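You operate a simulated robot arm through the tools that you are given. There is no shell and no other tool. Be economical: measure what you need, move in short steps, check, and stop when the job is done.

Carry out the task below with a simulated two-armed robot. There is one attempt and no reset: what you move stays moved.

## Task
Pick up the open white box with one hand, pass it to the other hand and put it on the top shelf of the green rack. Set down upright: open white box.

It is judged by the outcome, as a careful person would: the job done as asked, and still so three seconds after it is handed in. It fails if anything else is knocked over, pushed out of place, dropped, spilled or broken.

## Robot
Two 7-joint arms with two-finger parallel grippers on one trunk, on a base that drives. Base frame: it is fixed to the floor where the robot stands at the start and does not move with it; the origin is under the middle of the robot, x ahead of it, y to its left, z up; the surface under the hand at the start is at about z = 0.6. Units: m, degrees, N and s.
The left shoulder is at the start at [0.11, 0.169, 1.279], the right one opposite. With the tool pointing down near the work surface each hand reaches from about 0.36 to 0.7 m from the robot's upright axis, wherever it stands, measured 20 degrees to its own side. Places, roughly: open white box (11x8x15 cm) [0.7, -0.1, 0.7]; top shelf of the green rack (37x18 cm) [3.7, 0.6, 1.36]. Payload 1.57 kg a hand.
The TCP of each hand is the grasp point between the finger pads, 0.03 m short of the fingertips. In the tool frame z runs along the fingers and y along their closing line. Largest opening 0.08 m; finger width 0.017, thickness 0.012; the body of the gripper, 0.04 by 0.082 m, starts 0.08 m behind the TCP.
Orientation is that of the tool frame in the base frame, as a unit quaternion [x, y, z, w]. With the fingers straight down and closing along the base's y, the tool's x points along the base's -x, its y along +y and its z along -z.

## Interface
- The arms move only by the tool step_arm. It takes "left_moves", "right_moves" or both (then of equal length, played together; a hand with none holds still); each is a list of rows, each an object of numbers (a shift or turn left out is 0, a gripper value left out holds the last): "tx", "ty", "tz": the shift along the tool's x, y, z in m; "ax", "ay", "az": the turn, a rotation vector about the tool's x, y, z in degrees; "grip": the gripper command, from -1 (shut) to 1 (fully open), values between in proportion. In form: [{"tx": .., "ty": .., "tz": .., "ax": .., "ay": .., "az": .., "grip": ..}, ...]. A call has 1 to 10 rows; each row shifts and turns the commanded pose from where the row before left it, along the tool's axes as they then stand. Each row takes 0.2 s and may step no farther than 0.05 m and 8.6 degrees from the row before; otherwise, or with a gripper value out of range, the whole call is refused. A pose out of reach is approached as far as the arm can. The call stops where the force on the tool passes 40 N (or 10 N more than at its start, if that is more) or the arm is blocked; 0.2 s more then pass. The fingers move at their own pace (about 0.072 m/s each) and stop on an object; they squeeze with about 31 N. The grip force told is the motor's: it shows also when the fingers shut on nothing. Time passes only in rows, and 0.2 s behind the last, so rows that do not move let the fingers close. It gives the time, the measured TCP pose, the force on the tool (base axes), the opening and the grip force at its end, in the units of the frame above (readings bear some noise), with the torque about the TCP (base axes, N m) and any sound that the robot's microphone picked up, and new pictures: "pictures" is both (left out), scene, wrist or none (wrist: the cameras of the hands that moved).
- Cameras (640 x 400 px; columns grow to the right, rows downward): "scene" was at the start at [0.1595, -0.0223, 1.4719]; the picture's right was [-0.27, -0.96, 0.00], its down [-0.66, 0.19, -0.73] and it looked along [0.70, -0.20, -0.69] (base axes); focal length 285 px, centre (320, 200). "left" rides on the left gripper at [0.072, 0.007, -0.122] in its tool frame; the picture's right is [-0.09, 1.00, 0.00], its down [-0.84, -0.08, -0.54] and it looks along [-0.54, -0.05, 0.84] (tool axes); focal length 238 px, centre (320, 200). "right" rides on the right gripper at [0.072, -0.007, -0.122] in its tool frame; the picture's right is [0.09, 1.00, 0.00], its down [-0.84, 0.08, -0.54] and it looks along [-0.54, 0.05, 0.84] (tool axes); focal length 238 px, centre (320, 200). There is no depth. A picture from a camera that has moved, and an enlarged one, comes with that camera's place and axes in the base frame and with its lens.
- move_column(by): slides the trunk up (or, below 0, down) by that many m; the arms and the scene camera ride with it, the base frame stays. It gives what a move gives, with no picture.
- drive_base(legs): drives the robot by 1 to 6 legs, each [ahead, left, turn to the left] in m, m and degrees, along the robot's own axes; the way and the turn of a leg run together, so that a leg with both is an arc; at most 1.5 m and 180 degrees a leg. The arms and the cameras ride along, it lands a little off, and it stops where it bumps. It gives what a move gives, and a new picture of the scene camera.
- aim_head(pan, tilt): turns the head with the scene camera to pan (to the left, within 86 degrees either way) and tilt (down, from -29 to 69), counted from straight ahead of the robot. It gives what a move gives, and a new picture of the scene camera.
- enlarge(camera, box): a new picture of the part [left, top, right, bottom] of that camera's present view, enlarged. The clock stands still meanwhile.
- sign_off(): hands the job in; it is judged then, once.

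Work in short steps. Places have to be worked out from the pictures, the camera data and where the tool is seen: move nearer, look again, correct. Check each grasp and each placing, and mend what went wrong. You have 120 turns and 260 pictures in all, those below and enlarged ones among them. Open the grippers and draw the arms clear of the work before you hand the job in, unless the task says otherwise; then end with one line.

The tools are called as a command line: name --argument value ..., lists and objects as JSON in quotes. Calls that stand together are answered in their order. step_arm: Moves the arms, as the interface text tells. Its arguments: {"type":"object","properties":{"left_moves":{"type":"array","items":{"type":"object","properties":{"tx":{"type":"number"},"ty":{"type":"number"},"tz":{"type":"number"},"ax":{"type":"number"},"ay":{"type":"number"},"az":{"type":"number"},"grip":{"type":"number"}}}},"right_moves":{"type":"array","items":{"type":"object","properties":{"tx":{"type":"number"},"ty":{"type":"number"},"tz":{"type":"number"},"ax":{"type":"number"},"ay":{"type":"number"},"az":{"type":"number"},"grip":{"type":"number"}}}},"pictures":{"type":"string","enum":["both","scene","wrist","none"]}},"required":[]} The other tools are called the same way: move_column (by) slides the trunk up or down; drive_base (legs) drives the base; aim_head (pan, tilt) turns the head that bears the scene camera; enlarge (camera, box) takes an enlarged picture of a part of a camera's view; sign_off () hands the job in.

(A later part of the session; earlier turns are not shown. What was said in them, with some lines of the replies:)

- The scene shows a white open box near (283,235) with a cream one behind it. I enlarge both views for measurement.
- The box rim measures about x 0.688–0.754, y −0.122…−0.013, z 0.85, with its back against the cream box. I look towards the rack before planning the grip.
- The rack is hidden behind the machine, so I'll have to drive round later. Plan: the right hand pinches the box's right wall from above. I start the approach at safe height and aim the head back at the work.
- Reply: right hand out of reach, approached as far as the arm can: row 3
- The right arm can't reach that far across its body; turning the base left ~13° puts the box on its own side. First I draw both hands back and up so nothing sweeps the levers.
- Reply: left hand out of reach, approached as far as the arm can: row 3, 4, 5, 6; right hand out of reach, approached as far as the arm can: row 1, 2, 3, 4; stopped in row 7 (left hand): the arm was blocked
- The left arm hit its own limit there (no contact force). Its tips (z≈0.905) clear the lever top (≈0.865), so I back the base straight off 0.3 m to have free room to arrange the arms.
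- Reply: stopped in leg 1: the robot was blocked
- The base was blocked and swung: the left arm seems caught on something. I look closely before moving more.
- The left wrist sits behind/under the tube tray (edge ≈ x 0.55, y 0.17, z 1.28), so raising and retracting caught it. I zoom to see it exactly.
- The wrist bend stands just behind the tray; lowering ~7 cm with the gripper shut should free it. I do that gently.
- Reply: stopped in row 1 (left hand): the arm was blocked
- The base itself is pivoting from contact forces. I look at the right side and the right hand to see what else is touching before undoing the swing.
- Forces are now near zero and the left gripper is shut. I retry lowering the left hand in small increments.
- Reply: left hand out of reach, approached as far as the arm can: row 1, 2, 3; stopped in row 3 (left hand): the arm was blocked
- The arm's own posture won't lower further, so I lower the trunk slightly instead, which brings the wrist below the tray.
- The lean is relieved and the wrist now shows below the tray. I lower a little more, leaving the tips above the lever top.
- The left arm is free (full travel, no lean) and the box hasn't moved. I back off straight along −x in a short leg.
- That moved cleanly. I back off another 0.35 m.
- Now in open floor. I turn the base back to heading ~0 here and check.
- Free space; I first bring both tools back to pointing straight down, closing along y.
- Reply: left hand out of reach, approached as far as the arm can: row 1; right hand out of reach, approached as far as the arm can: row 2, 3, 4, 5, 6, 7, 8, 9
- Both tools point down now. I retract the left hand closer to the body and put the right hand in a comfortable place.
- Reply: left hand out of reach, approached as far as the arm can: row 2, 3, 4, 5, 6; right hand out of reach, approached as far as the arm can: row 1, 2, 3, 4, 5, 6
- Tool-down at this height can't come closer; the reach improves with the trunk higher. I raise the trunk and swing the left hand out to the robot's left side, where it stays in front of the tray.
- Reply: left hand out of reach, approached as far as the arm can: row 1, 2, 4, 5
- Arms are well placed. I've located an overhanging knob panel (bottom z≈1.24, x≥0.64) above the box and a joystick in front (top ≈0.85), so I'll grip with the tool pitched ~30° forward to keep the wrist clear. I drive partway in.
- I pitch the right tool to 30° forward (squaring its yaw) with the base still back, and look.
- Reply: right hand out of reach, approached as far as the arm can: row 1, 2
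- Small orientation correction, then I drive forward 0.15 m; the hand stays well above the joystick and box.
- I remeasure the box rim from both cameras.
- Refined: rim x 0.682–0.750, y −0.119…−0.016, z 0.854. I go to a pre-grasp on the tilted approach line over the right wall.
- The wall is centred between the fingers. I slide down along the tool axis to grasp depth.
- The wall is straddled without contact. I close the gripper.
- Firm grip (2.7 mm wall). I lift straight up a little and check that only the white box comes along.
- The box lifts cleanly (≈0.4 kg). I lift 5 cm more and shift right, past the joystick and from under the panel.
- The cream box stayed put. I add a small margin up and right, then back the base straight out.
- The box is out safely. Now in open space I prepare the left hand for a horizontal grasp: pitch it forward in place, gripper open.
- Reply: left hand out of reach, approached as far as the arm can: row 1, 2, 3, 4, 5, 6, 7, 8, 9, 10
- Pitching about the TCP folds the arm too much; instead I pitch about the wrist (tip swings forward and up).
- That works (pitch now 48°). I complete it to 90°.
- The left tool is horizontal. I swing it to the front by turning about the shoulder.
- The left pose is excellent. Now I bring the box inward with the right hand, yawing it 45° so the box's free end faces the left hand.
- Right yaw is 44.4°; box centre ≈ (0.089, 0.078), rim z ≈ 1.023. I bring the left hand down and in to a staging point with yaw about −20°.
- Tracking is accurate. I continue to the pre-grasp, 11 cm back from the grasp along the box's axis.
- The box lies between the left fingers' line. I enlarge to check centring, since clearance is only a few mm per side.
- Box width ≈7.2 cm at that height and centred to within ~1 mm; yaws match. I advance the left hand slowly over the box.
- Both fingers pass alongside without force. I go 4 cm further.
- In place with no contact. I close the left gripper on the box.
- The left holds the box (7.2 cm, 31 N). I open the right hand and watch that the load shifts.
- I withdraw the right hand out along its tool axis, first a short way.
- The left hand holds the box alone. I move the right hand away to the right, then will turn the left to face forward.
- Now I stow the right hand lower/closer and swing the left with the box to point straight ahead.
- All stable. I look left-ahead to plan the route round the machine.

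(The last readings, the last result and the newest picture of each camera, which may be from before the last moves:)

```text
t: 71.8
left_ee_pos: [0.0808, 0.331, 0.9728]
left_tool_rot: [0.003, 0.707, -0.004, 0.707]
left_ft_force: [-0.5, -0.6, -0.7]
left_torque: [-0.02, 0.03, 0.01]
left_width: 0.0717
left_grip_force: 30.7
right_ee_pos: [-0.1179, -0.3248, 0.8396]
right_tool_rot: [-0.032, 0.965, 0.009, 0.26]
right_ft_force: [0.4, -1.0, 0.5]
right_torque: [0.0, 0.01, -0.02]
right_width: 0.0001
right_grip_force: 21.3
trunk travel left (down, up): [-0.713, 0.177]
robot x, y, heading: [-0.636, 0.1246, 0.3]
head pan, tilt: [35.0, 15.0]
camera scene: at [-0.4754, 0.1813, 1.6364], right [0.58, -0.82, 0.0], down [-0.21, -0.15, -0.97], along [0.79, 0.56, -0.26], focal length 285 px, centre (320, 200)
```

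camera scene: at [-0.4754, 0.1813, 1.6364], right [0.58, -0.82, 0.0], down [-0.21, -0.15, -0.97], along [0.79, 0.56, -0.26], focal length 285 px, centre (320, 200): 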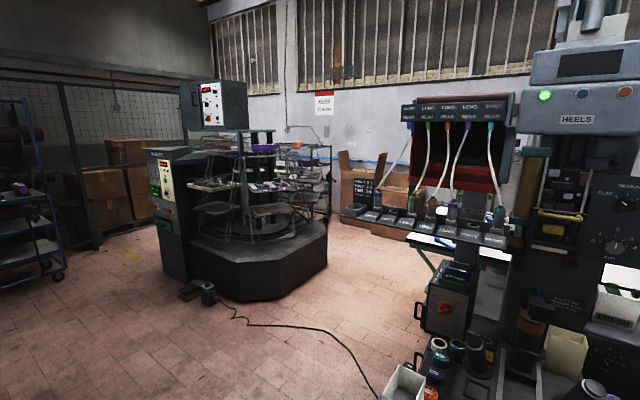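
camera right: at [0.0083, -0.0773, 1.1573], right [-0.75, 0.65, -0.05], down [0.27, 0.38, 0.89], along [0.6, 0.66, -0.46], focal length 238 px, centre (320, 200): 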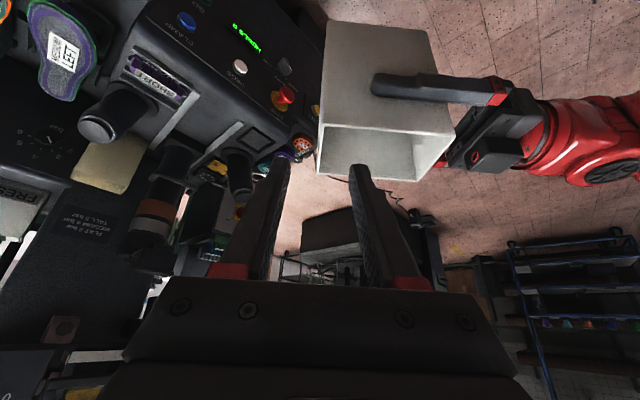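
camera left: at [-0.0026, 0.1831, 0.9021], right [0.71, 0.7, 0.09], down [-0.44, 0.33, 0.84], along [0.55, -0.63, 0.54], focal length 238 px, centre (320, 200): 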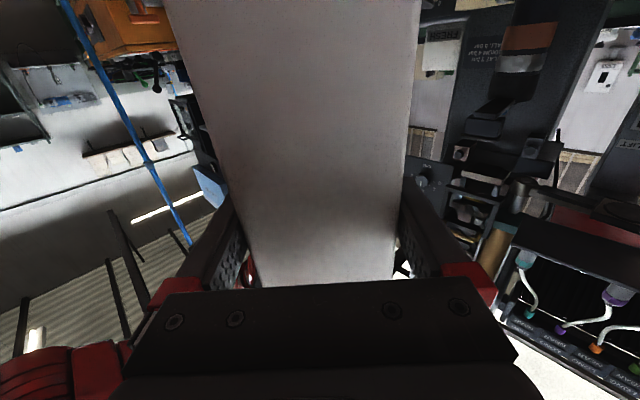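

The way round goes left of the tube tray, between table and carousel. I strafe left, then forward, and look.

drive_base --legs '[[0, 1.22, 0], [1.0, 0, 0]]'

aim_head --pan -20 --tilt 12

```text
t: 82.8
left_ee_pos: [1.0693, 1.5907, 0.9729]
left_tool_rot: [-0.002, 0.707, 0.001, 0.707]
left_ft_force: [0.4, -1.3, -0.7]
left_torque: [0.0, 0.05, 0.01]
left_width: 0.0718
left_grip_force: 31.2
right_ee_pos: [0.8816, 0.9309, 0.8391]
right_tool_rot: [-0.038, 0.965, 0.009, 0.26]
right_ft_force: [-0.2, 0.0, -1.5]
right_torque: [-0.06, -0.01, -0.05]
right_width: 0.0001
right_grip_force: 21.2
trunk travel left (down, up): [-0.713, 0.177]
robot x, y, heading: [0.3589, 1.3753, 1.2]
head pan, tilt: [35.0, 15.0]
camera scene: at [0.5158, 1.4323, 1.6364], right [0.59, -0.81, 0.0], down [-0.21, -0.15, -0.97], along [0.78, 0.57, -0.26], focal length 285 px, centre (320, 200)
```

scene: 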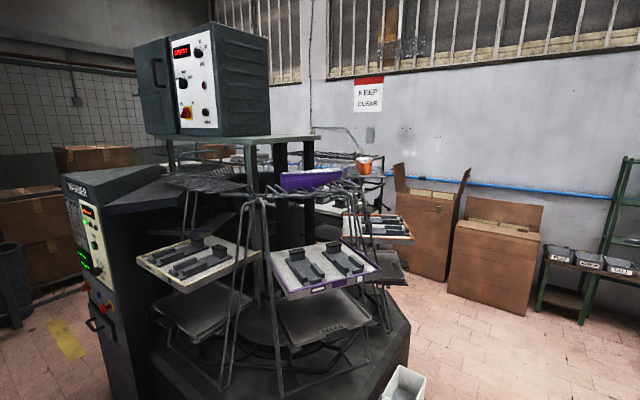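

```text
t: 84.1
left_ee_pos: [1.0689, 1.5896, 0.9726]
left_tool_rot: [-0.002, 0.707, 0.0, 0.707]
left_ft_force: [0.0, 0.2, -0.5]
left_torque: [-0.04, 0.07, 0.01]
left_width: 0.0721
left_grip_force: 31.3
right_ee_pos: [0.8808, 0.9305, 0.8396]
right_tool_rot: [-0.039, 0.965, 0.011, 0.26]
right_ft_force: [0.4, 0.3, -0.7]
right_torque: [-0.01, -0.01, -0.03]
right_width: 0.0
right_grip_force: 20.7
trunk travel left (down, up): [-0.713, 0.177]
robot x, y, heading: [0.3604, 1.3775, 0.9]
head pan, tilt: [-20.0, 12.0]
camera scene: at [0.5282, 1.3471, 1.6413], right [-0.32, -0.95, 0.0], down [-0.2, 0.07, -0.98], along [0.93, -0.32, -0.21], focal length 285 px, centre (320, 200)
```

scene: 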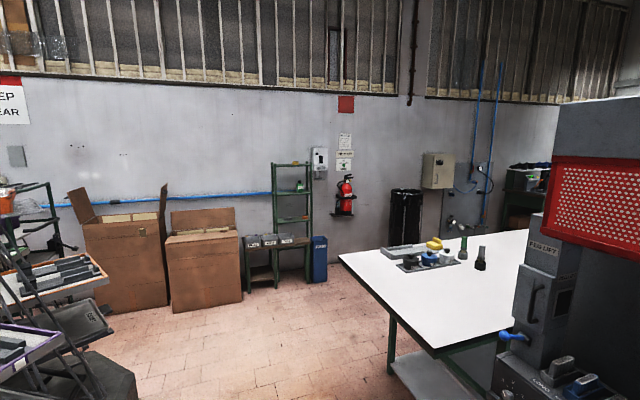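

The green rack is visible against the far wall. I enlarge it.

enlarge --camera "scene" --box '[220, 140, 360, 300]'

```text
2.50 times, centred on (290, 220) of scene
camera zoom: at [0.5282, 1.3471, 1.6413], right [-0.32, -0.95, 0.0], down [-0.2, 0.07, -0.98], along [0.93, -0.32, -0.21], focal length 713 px, centre (395, 150)
```

zoom: 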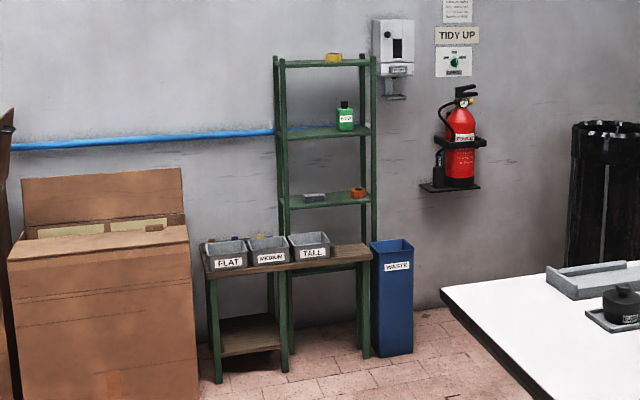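

Top shelf is open above, carrying a small yellow roll right of centre; the shelf's left part is free. The corridor is y≈0.55–1.8; I drive along y≈1.18 to x≈2.4.

drive_base --legs '[[0.8, -0.2, -0.9], [1.25, 0, 0]]'

move_column --by 0.17

aim_head --pan -30 --tilt 30

```text
t: 88.3
left_ee_pos: [1.8533, 1.404, 0.9722]
left_tool_rot: [-0.001, 0.708, -0.002, 0.707]
left_ft_force: [-0.4, -0.7, -0.3]
left_torque: [0.04, 0.08, 0.02]
left_width: 0.072
left_grip_force: 31.0
right_ee_pos: [1.6622, 0.7509, 0.8376]
right_tool_rot: [-0.04, 0.965, 0.015, 0.259]
right_ft_force: [0.8, 8.2, 0.5]
right_torque: [-0.77, 0.15, -0.48]
right_width: 0.0001
right_grip_force: 21.6
trunk travel left (down, up): [-0.713, 0.177]
robot x, y, heading: [1.1452, 1.1925, 0.9]
head pan, tilt: [-20.0, 12.0]
stopped in leg 1: the robot was blocked; the commanded pose is now the measured one
camera scene: at [1.3113, 1.1642, 1.6414], right [-0.33, -0.94, 0.0], down [-0.2, 0.07, -0.98], along [0.92, -0.32, -0.21], focal length 285 px, centre (320, 200)
```

scene: 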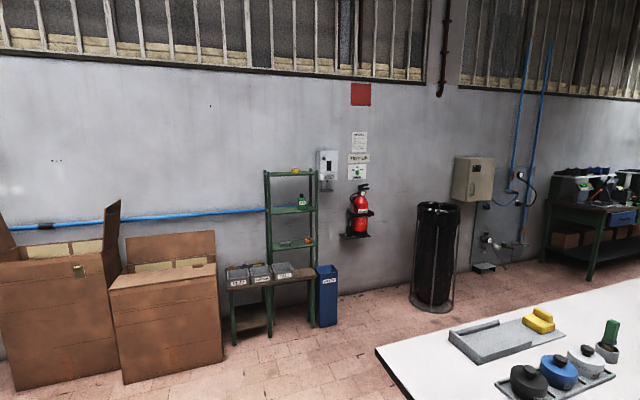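

```text
t: 90.2
left_ee_pos: [1.8538, 1.4036, 1.1425]
left_tool_rot: [-0.001, 0.707, -0.001, 0.707]
left_ft_force: [0.6, -0.2, -3.0]
left_torque: [-0.03, 0.09, 0.05]
left_width: 0.072
left_grip_force: 30.9
right_ee_pos: [1.6628, 0.749, 1.0074]
right_tool_rot: [-0.038, 0.965, 0.014, 0.258]
right_ft_force: [0.1, -0.3, -0.3]
right_torque: [-0.04, -0.01, 0.02]
right_width: 0.0
right_grip_force: 21.9
trunk travel left (down, up): [-0.883, 0.007]
robot x, y, heading: [1.1422, 1.1897, 0.8]
head pan, tilt: [-20.0, 12.0]
```

```text
t: 91.0
left_ee_pos: [1.8536, 1.404, 1.1441]
left_tool_rot: [0.0, 0.707, -0.001, 0.707]
left_ft_force: [-0.2, 0.4, -4.1]
left_torque: [0.0, 0.06, -0.03]
left_width: 0.0718
left_grip_force: 30.8
right_ee_pos: [1.663, 0.7488, 1.0074]
right_tool_rot: [-0.038, 0.965, 0.014, 0.258]
right_ft_force: [0.7, 0.5, 0.1]
right_torque: [0.0, 0.02, -0.02]
right_width: 0.0
right_grip_force: 21.1
trunk travel left (down, up): [-0.883, 0.007]
robot x, y, heading: [1.1417, 1.1945, 0.8]
head pan, tilt: [-30.0, 30.0]
camera scene: at [1.3027, 1.1498, 1.7823], right [-0.49, -0.87, 0.0], down [-0.44, 0.24, -0.87], along [0.76, -0.42, -0.5], focal length 285 px, centre (320, 200)
```

scene: 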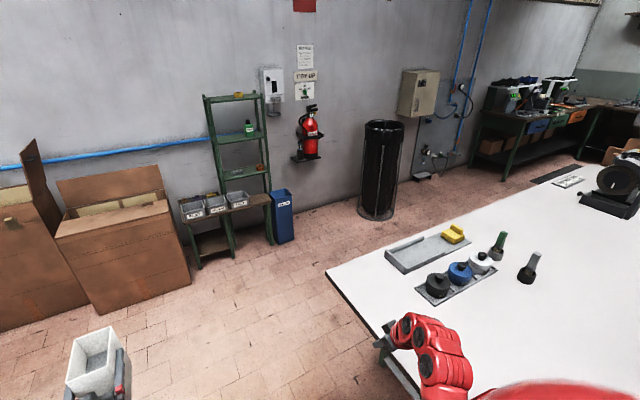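

The right hand brushed the table edge lightly (8 N) and the drive stopped; it's now raised above the table. Nothing on it moved. I shift a bit left and continue.

drive_base --legs '[[0, 0.08, -0.8], [1.2, 0, 0]]'

```text
t: 97.8
left_ee_pos: [3.0534, 1.4928, 1.1434]
left_tool_rot: [-0.002, 0.707, 0.0, 0.707]
left_ft_force: [-0.2, -0.3, -3.8]
left_torque: [-0.01, 0.05, -0.04]
left_width: 0.0718
left_grip_force: 30.6
right_ee_pos: [2.8641, 0.8384, 1.0076]
right_tool_rot: [-0.039, 0.965, 0.015, 0.259]
right_ft_force: [0.4, 0.0, -0.1]
right_torque: [0.02, -0.01, 0.0]
right_width: 0.0
right_grip_force: 21.4
trunk travel left (down, up): [-0.883, 0.007]
robot x, y, heading: [2.3465, 1.2843, 0.8]
head pan, tilt: [-30.0, 30.0]
camera scene: at [2.5033, 1.2383, 1.7822], right [-0.49, -0.87, 0.0], down [-0.44, 0.24, -0.87], along [0.76, -0.42, -0.5], focal length 285 px, centre (320, 200)
```

scene: 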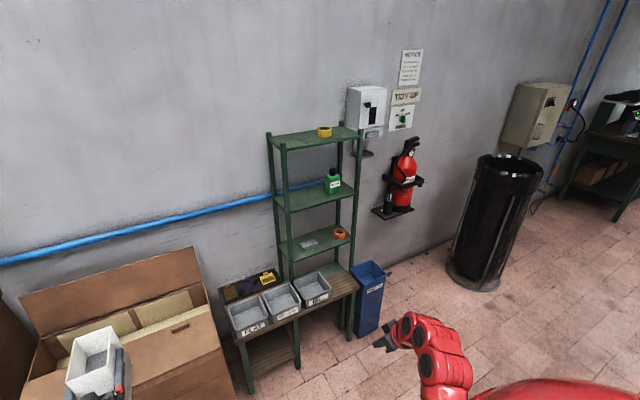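

Good view now. I enlarge the top shelf for measuring.

enlarge --camera "scene" --box '[240, 100, 390, 200]'

enlarge --camera "scene" --box '[200, 230, 400, 400]'

```text
4.00 times, centred on (315, 150) of scene
camera zoom: at [2.5033, 1.2383, 1.7822], right [-0.49, -0.87, 0.0], down [-0.44, 0.24, -0.87], along [0.76, -0.42, -0.5], focal length 1140 px, centre (340, 400)
```

zoom: 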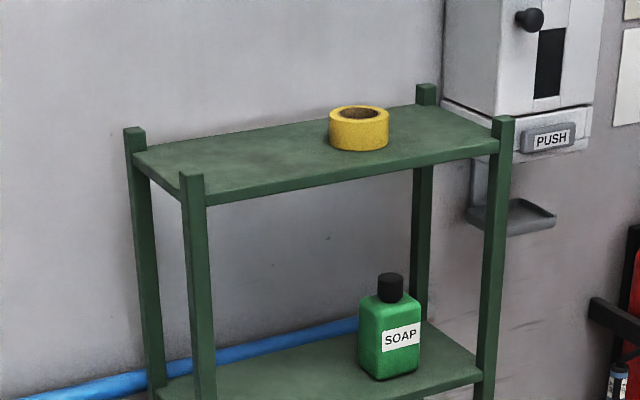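

```text
2.35 times, centred on (300, 315) of scene
camera zoom: at [2.5033, 1.2383, 1.7822], right [-0.49, -0.87, 0.0], down [-0.44, 0.24, -0.87], along [0.76, -0.42, -0.5], focal length 671 px, centre (367, -71)
```

zoom: 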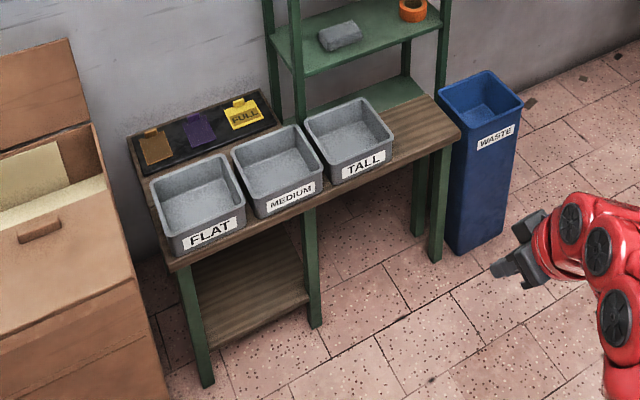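

Shelf measured: x 3.615–3.79, y 0.41–0.79, z 1.36; roll at about (3.70, 0.55). I'll set the box at (3.70, 0.69). First I raise the left hand to clear the shelf.

step_arm --left_moves '[{"tx": -0.045}, {"tx": -0.045}, {"tx": -0.045}, {"tx": -0.045}, {"tx": -0.045}, {"tx": -0.045}, {"tx": -0.045}, {"tx": -0.045}, {"tx": -0.03}, {}]' --pictures "scene"

```text
t: 100.0
left_ee_pos: [3.0555, 1.4935, 1.5326]
left_tool_rot: [-0.001, 0.708, -0.001, 0.706]
left_ft_force: [0.7, 0.4, -3.1]
left_torque: [0.0, 0.06, 0.01]
left_width: 0.0718
left_grip_force: 31.6
right_ee_pos: [2.8642, 0.8377, 1.0079]
right_tool_rot: [-0.039, 0.966, 0.013, 0.257]
right_ft_force: [-0.6, 0.1, -0.1]
right_torque: [-0.01, -0.04, -0.02]
right_width: 0.0001
right_grip_force: 20.8
trunk travel left (down, up): [-0.883, 0.007]
robot x, y, heading: [2.3438, 1.2799, 0.6]
head pan, tilt: [-30.0, 30.0]
camera scene: at [2.5037, 1.2384, 1.7822], right [-0.49, -0.87, 0.0], down [-0.44, 0.24, -0.87], along [0.76, -0.42, -0.5], focal length 285 px, centre (320, 200)
```

scene: 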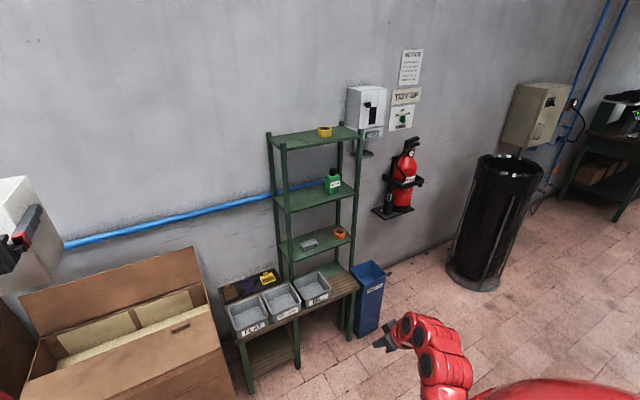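

Height reached (1.53). I drive ahead 0.25, then strafe right 0.8 m.

drive_base --legs '[[0.25, 0, -0.6], [0, -0.8, 0]]'

aim_head --pan 10 --tilt 20

```text
t: 105.7
left_ee_pos: [3.3115, 0.6867, 1.5329]
left_tool_rot: [-0.001, 0.707, 0.001, 0.707]
left_ft_force: [-0.1, 0.8, -3.2]
left_torque: [-0.01, 0.09, -0.02]
left_width: 0.0721
left_grip_force: 31.0
right_ee_pos: [3.12, 0.0318, 1.0069]
right_tool_rot: [-0.039, 0.965, 0.014, 0.257]
right_ft_force: [-0.5, -0.6, -0.1]
right_torque: [0.0, -0.03, -0.03]
right_width: 0.0
right_grip_force: 21.5
trunk travel left (down, up): [-0.883, 0.007]
robot x, y, heading: [2.5947, 0.4742, 0.8]
head pan, tilt: [-30.0, 30.0]
camera scene: at [2.7599, 0.432, 1.7822], right [-0.49, -0.87, 0.0], down [-0.44, 0.24, -0.87], along [0.76, -0.42, -0.5], focal length 285 px, centre (320, 200)
```

scene: 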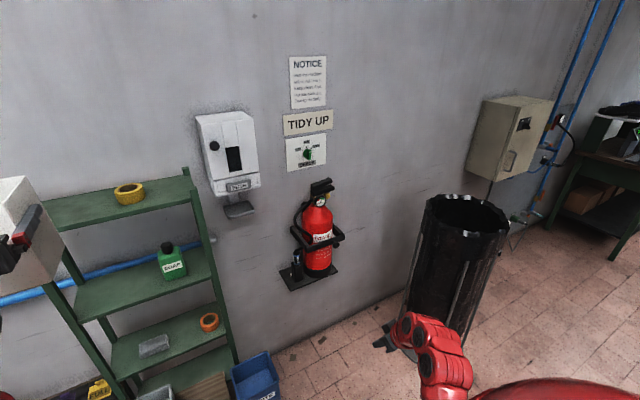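

```text
t: 106.8
left_ee_pos: [3.3113, 0.6868, 1.5324]
left_tool_rot: [-0.002, 0.707, 0.0, 0.707]
left_ft_force: [0.4, 0.2, -3.1]
left_torque: [0.0, 0.05, 0.02]
left_width: 0.0718
left_grip_force: 30.9
right_ee_pos: [3.121, 0.0311, 1.0078]
right_tool_rot: [-0.038, 0.965, 0.014, 0.257]
right_ft_force: [0.1, -0.3, 1.1]
right_torque: [-0.03, 0.01, -0.03]
right_width: 0.0
right_grip_force: 21.7
trunk travel left (down, up): [-0.883, 0.007]
robot x, y, heading: [2.598, 0.472, 1.2]
head pan, tilt: [10.0, 20.0]
camera scene: at [2.7723, 0.4931, 1.7982], right [0.19, -0.98, 0.0], down [-0.34, -0.06, -0.94], along [0.92, 0.18, -0.34], focal length 285 px, centre (320, 200)
```

scene: 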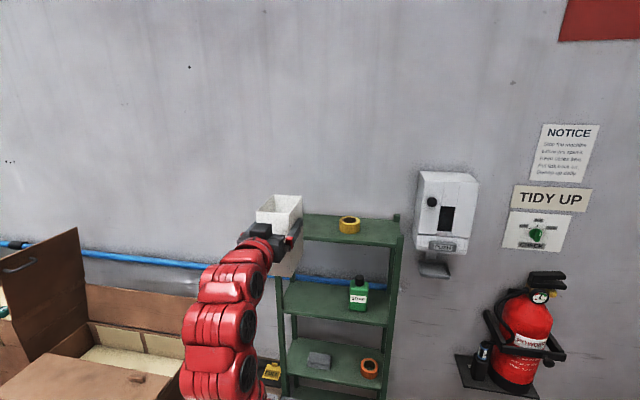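

Alignment is good (y 0.687) and the box bottom (~1.43) clears shelf and posts. I drive ahead 0.28 m.

drive_base --legs '[[0.28, 0, -1.0]]'

```text
t: 108.7
left_ee_pos: [3.5884, 0.6755, 1.5331]
left_tool_rot: [0.005, 0.707, -0.006, 0.707]
left_ft_force: [0.1, 1.0, -2.8]
left_torque: [-0.03, 0.07, 0.0]
left_width: 0.0718
left_grip_force: 30.4
right_ee_pos: [3.3852, 0.0242, 1.0092]
right_tool_rot: [-0.03, 0.965, 0.012, 0.259]
right_ft_force: [-0.4, -0.2, 0.0]
right_torque: [-0.01, -0.02, -0.03]
right_width: 0.0
right_grip_force: 21.8
trunk travel left (down, up): [-0.883, 0.007]
robot x, y, heading: [2.8764, 0.4703, -0.2]
head pan, tilt: [10.0, 20.0]
camera scene: at [3.0446, 0.4917, 1.7985], right [0.17, -0.99, 0.0], down [-0.34, -0.06, -0.94], along [0.93, 0.16, -0.34], focal length 285 px, centre (320, 200)
```

scene: 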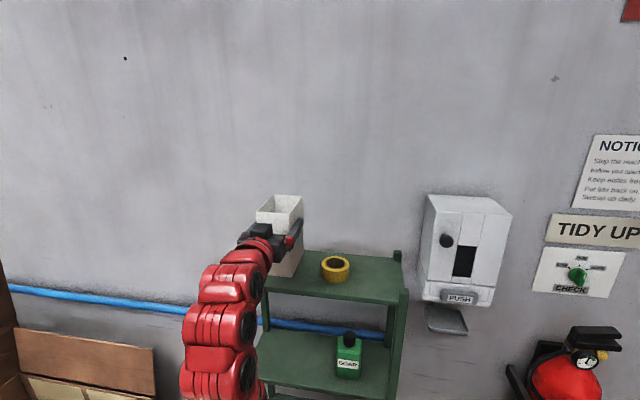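

Roll's left edge is at y≈0.60; I shift the box 2 cm left and extend forward 9.5 cm over the shelf.

step_arm --left_moves '[{"ty": 0.02}, {"tz": 0.03}, {"tz": 0.035}, {"tz": 0.03}, {}]'

```text
t: 109.9
left_ee_pos: [3.6854, 0.6927, 1.5341]
left_tool_rot: [0.005, 0.707, -0.007, 0.707]
left_ft_force: [0.1, -0.1, -3.3]
left_torque: [0.0, 0.05, -0.02]
left_width: 0.0719
left_grip_force: 30.8
right_ee_pos: [3.3867, 0.0241, 1.0076]
right_tool_rot: [-0.03, 0.966, 0.013, 0.258]
right_ft_force: [-0.6, 0.0, 0.1]
right_torque: [-0.01, -0.02, -0.02]
right_width: 0.0
right_grip_force: 21.0
trunk travel left (down, up): [-0.883, 0.007]
robot x, y, heading: [2.8707, 0.4771, -0.2]
head pan, tilt: [10.0, 20.0]
camera scene: at [3.0463, 0.4913, 1.7983], right [0.17, -0.99, 0.0], down [-0.34, -0.06, -0.94], along [0.93, 0.16, -0.34], focal length 285 px, centre (320, 200)
camera left: at [3.5625, 0.7021, 1.4613], right [0.02, 1.0, 0.09], down [-0.54, -0.07, 0.84], along [0.84, -0.06, 0.54], focal length 238 px, centre (320, 200)
```

scene: 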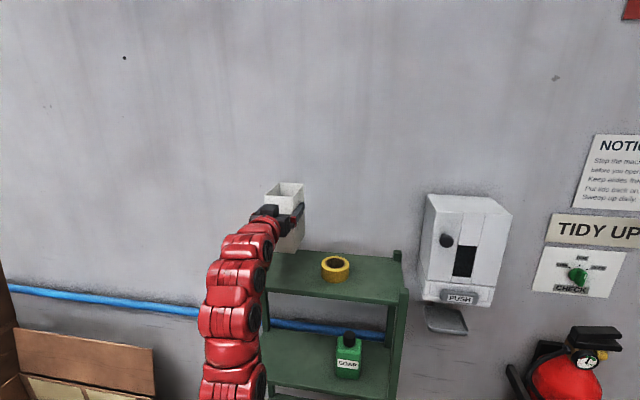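
left: 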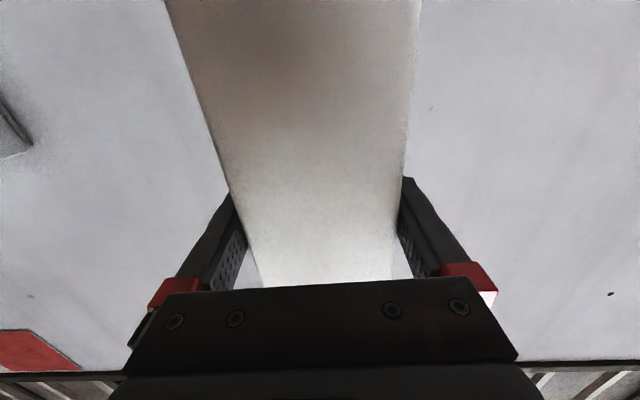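

Over the shelf. I lower 5.5 cm first, then creep to contact.

step_arm --left_moves '[{"tx": 0.02}, {"tx": 0.02}, {"tx": 0.015}, {}]' --pictures "scene"

enlarge --camera "scene" --box '[230, 160, 420, 310]'

```text
t: 110.9
left_ee_pos: [3.6851, 0.694, 1.4772]
left_tool_rot: [0.004, 0.708, -0.006, 0.706]
left_ft_force: [1.1, 0.2, -3.0]
left_torque: [0.0, 0.07, -0.02]
left_width: 0.0721
left_grip_force: 30.9
right_ee_pos: [3.386, 0.0239, 1.0078]
right_tool_rot: [-0.03, 0.966, 0.013, 0.258]
right_ft_force: [0.4, -0.9, -0.2]
right_torque: [-0.03, -0.01, 0.03]
right_width: 0.0
right_grip_force: 21.0
trunk travel left (down, up): [-0.883, 0.007]
robot x, y, heading: [2.8751, 0.475, 0.1]
head pan, tilt: [10.0, 20.0]
camera scene: at [3.0465, 0.4918, 1.7983], right [0.17, -0.99, 0.0], down [-0.34, -0.06, -0.94], along [0.93, 0.16, -0.34], focal length 285 px, centre (320, 200)
```

scene: 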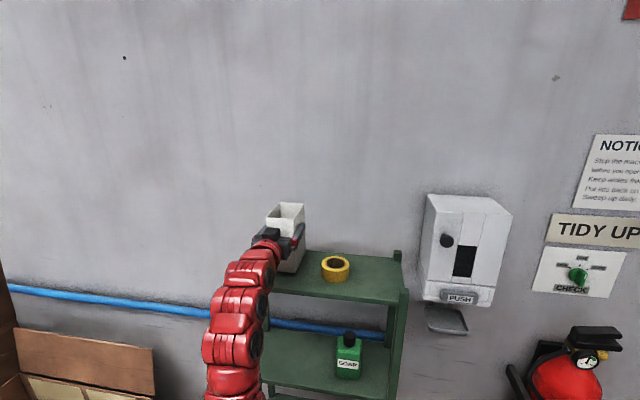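

```text
2.67 times, centred on (325, 235) of scene
camera zoom: at [3.0465, 0.4918, 1.7983], right [0.17, -0.99, 0.0], down [-0.34, -0.06, -0.94], along [0.93, 0.16, -0.34], focal length 760 px, centre (307, 107)
```

zoom: 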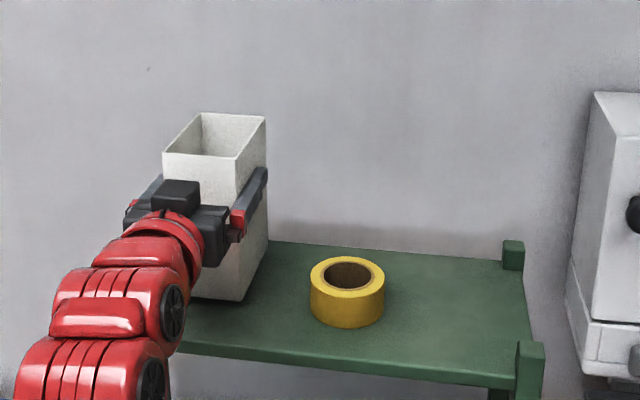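

The box bottom is ~1.5 cm above the shelf, well inside its edges. I creep down.

step_arm --left_moves '[{"tx": 0.006}, {"tx": 0.004}, {}]' --pictures "none"

step_arm --left_moves '[{"tx": 0.003}, {}]' --pictures "none"

```text
t: 111.7
left_ee_pos: [3.6853, 0.6948, 1.4677]
left_tool_rot: [0.005, 0.708, -0.007, 0.707]
left_ft_force: [0.1, 0.4, -3.0]
left_torque: [0.02, 0.06, -0.04]
left_width: 0.0717
left_grip_force: 31.0
right_ee_pos: [3.3871, 0.0248, 1.0075]
right_tool_rot: [-0.029, 0.966, 0.012, 0.257]
right_ft_force: [0.1, 0.0, -0.1]
right_torque: [0.0, 0.0, -0.01]
right_width: 0.0
right_grip_force: 21.4
trunk travel left (down, up): [-0.883, 0.007]
robot x, y, heading: [2.8733, 0.4744, -0.0]
head pan, tilt: [10.0, 20.0]
```

```text
t: 112.3
left_ee_pos: [3.6852, 0.694, 1.4663]
left_tool_rot: [0.005, 0.707, -0.006, 0.708]
left_ft_force: [4.2, 0.7, 4.0]
left_torque: [0.33, 0.05, -0.15]
left_width: 0.0722
left_grip_force: 30.6
right_ee_pos: [3.3861, 0.023, 1.0077]
right_tool_rot: [-0.031, 0.966, 0.013, 0.257]
right_ft_force: [-0.1, 0.1, -0.1]
right_torque: [0.01, 0.06, 0.02]
right_width: 0.0001
right_grip_force: 21.2
trunk travel left (down, up): [-0.883, 0.007]
robot x, y, heading: [2.8751, 0.4765, -0.4]
head pan, tilt: [10.0, 20.0]
```

Contact felt (weight taken up). I check the seating before releasing.

enlarge --camera "scene" --box '[230, 160, 420, 310]'

```text
2.67 times, centred on (325, 235) of scene
camera zoom: at [3.0461, 0.4915, 1.7984], right [0.17, -0.99, 0.0], down [-0.34, -0.06, -0.94], along [0.93, 0.16, -0.34], focal length 760 px, centre (307, 107)
```

zoom: 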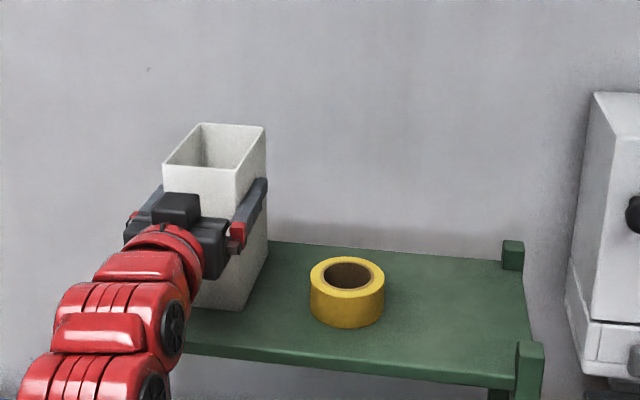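

The box sits on the shelf well inside the edge and clear of the roll. I open the left gripper.

step_arm --left_moves '[{"grip": 1}, {}, {}]' --pictures "wrist"

```text
t: 113.1
left_ee_pos: [3.6845, 0.693, 1.4651]
left_tool_rot: [0.006, 0.707, -0.007, 0.707]
left_ft_force: [-0.1, -0.2, 0.9]
left_torque: [-0.01, -0.02, 0.0]
left_width: 0.0799
left_grip_force: 0.1
right_ee_pos: [3.3851, 0.0239, 1.0071]
right_tool_rot: [-0.03, 0.965, 0.012, 0.259]
right_ft_force: [0.7, -0.3, -1.4]
right_torque: [-0.03, -0.01, -0.02]
right_width: 0.0001
right_grip_force: 21.0
trunk travel left (down, up): [-0.883, 0.007]
robot x, y, heading: [2.8756, 0.4749, 0.4]
head pan, tilt: [10.0, 20.0]
camera left: at [3.5616, 0.7024, 1.3927], right [0.02, 1.0, 0.09], down [-0.54, -0.07, 0.84], along [0.84, -0.06, 0.54], focal length 238 px, centre (320, 200)
```

left: 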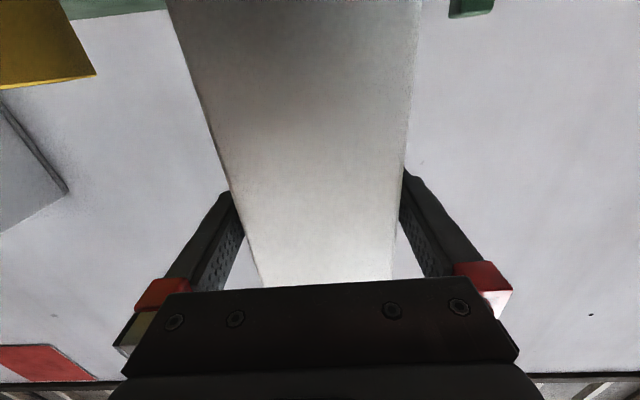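

Opened with no residual force. I withdraw straight back slowly.

step_arm --left_moves '[{"tz": -0.01}, {"tz": -0.015}, {"tz": -0.015}, {}]'

```text
t: 114.1
left_ee_pos: [3.6451, 0.6943, 1.4648]
left_tool_rot: [0.006, 0.707, -0.006, 0.707]
left_ft_force: [-1.7, 0.5, 0.1]
left_torque: [-0.01, -0.01, 0.02]
left_width: 0.0803
left_grip_force: 0.1
right_ee_pos: [3.3852, 0.0235, 1.0084]
right_tool_rot: [-0.029, 0.966, 0.012, 0.257]
right_ft_force: [-0.5, 0.4, -0.1]
right_torque: [-0.01, -0.02, 0.05]
right_width: 0.0
right_grip_force: 21.3
trunk travel left (down, up): [-0.883, 0.007]
robot x, y, heading: [2.8723, 0.4771, -0.4]
head pan, tilt: [10.0, 20.0]
camera scene: at [3.0461, 0.4915, 1.7983], right [0.17, -0.99, 0.0], down [-0.34, -0.06, -0.94], along [0.93, 0.16, -0.34], focal length 285 px, centre (320, 200)
camera left: at [3.5219, 0.7028, 1.393], right [0.02, 1.0, 0.09], down [-0.54, -0.07, 0.84], along [0.84, -0.06, 0.54], focal length 238 px, centre (320, 200)
```

scene: 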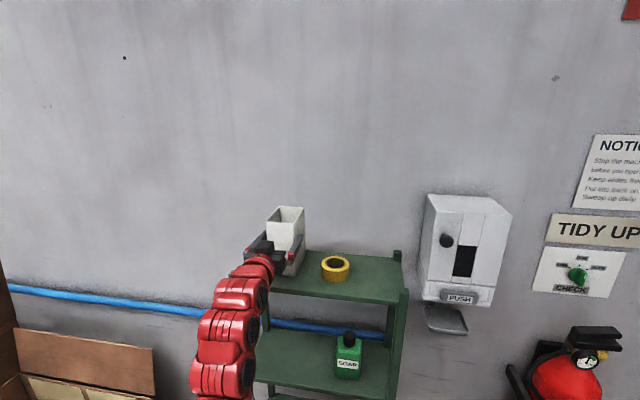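
left: 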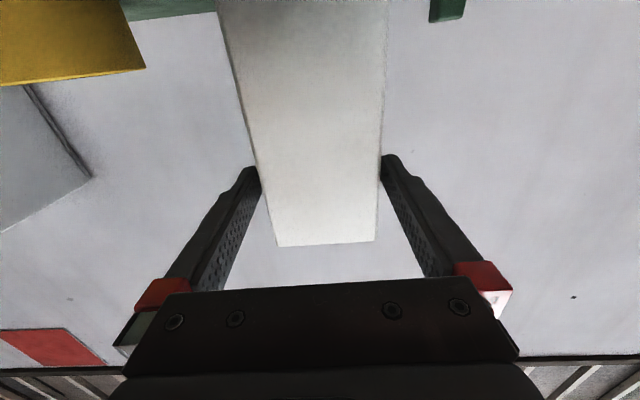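

The box stays put while the fingers slide off. I withdraw fully with the arm, then back the base away.

step_arm --left_moves '[{"tz": -0.015}, {"tz": -0.02}, {"tz": -0.03}, {"tz": -0.03}, {}]' --pictures "none"

drive_base --legs '[[-0.28, 0, 0]]'

enlarge --camera "scene" --box '[220, 150, 420, 300]'

```text
t: 115.3
left_ee_pos: [3.5499, 0.695, 1.4644]
left_tool_rot: [0.006, 0.707, -0.007, 0.707]
left_ft_force: [1.4, 0.1, 0.0]
left_torque: [0.03, 0.02, 0.03]
left_width: 0.08
left_grip_force: 0.1
right_ee_pos: [3.3859, 0.023, 1.0078]
right_tool_rot: [-0.029, 0.966, 0.012, 0.258]
right_ft_force: [-0.8, -0.4, 0.2]
right_torque: [0.01, 0.0, 0.01]
right_width: 0.0
right_grip_force: 21.2
trunk travel left (down, up): [-0.883, 0.007]
robot x, y, heading: [2.8741, 0.4764, -0.0]
head pan, tilt: [10.0, 20.0]
```

```text
t: 117.2
left_ee_pos: [3.27, 0.6959, 1.4641]
left_tool_rot: [0.005, 0.708, -0.006, 0.707]
left_ft_force: [0.0, -0.4, 0.5]
left_torque: [0.02, -0.05, 0.01]
left_width: 0.0802
left_grip_force: 0.1
right_ee_pos: [3.1077, 0.0256, 1.0063]
right_tool_rot: [-0.031, 0.966, 0.012, 0.257]
right_ft_force: [-0.1, 0.3, 0.0]
right_torque: [-0.01, -0.02, -0.02]
right_width: 0.0
right_grip_force: 21.1
trunk travel left (down, up): [-0.883, 0.007]
robot x, y, heading: [2.5939, 0.4738, -0.1]
head pan, tilt: [10.0, 20.0]
camera scene: at [2.7675, 0.4923, 1.7981], right [0.17, -0.99, 0.0], down [-0.34, -0.06, -0.94], along [0.93, 0.16, -0.34], focal length 285 px, centre (320, 200)
```

scene: 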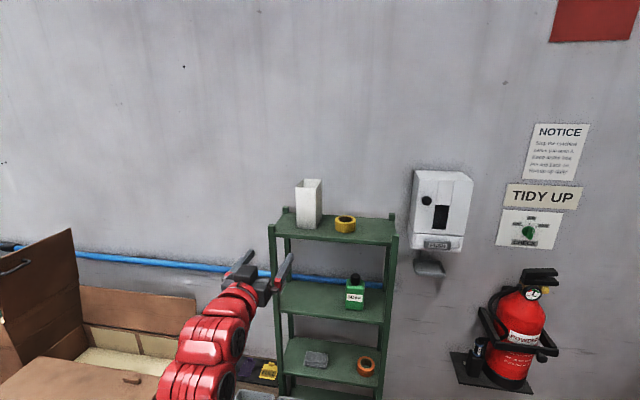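

```text
2.67 times, centred on (320, 225) of scene
camera zoom: at [2.7675, 0.4923, 1.7981], right [0.17, -0.99, 0.0], down [-0.34, -0.06, -0.94], along [0.93, 0.16, -0.34], focal length 760 px, centre (320, 133)
```

zoom: 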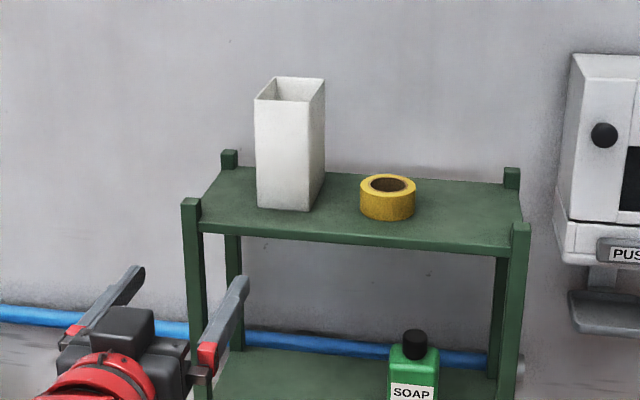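

The box stands upright on the top shelf, the roll untouched and the arms clear. I open the right gripper too, then hand in.

step_arm --right_moves '[{"grip": 1}, {}, {}]' --pictures "none"

sign_off

```text
t: 118.0
left_ee_pos: [3.2683, 0.6966, 1.4653]
left_tool_rot: [0.004, 0.707, -0.005, 0.707]
left_ft_force: [0.6, -0.6, 0.3]
left_torque: [-0.03, -0.03, -0.02]
left_width: 0.0799
left_grip_force: 0.0
right_ee_pos: [3.1067, 0.0266, 1.0085]
right_tool_rot: [-0.031, 0.965, 0.014, 0.258]
right_ft_force: [0.3, -0.1, -0.3]
right_torque: [-0.04, 0.01, 0.01]
right_width: 0.0802
right_grip_force: 0.1
trunk travel left (down, up): [-0.883, 0.007]
robot x, y, heading: [2.5947, 0.4769, -0.2]
head pan, tilt: [10.0, 20.0]
```

```text
The job is handed in.
```

The open white box was picked up with the right hand, passed to the left and set upright on the top shelf of the green rack; on the way the left wrist caught under the tube tray and the right hand brushed the table edge, and I saw nothing moved by either.
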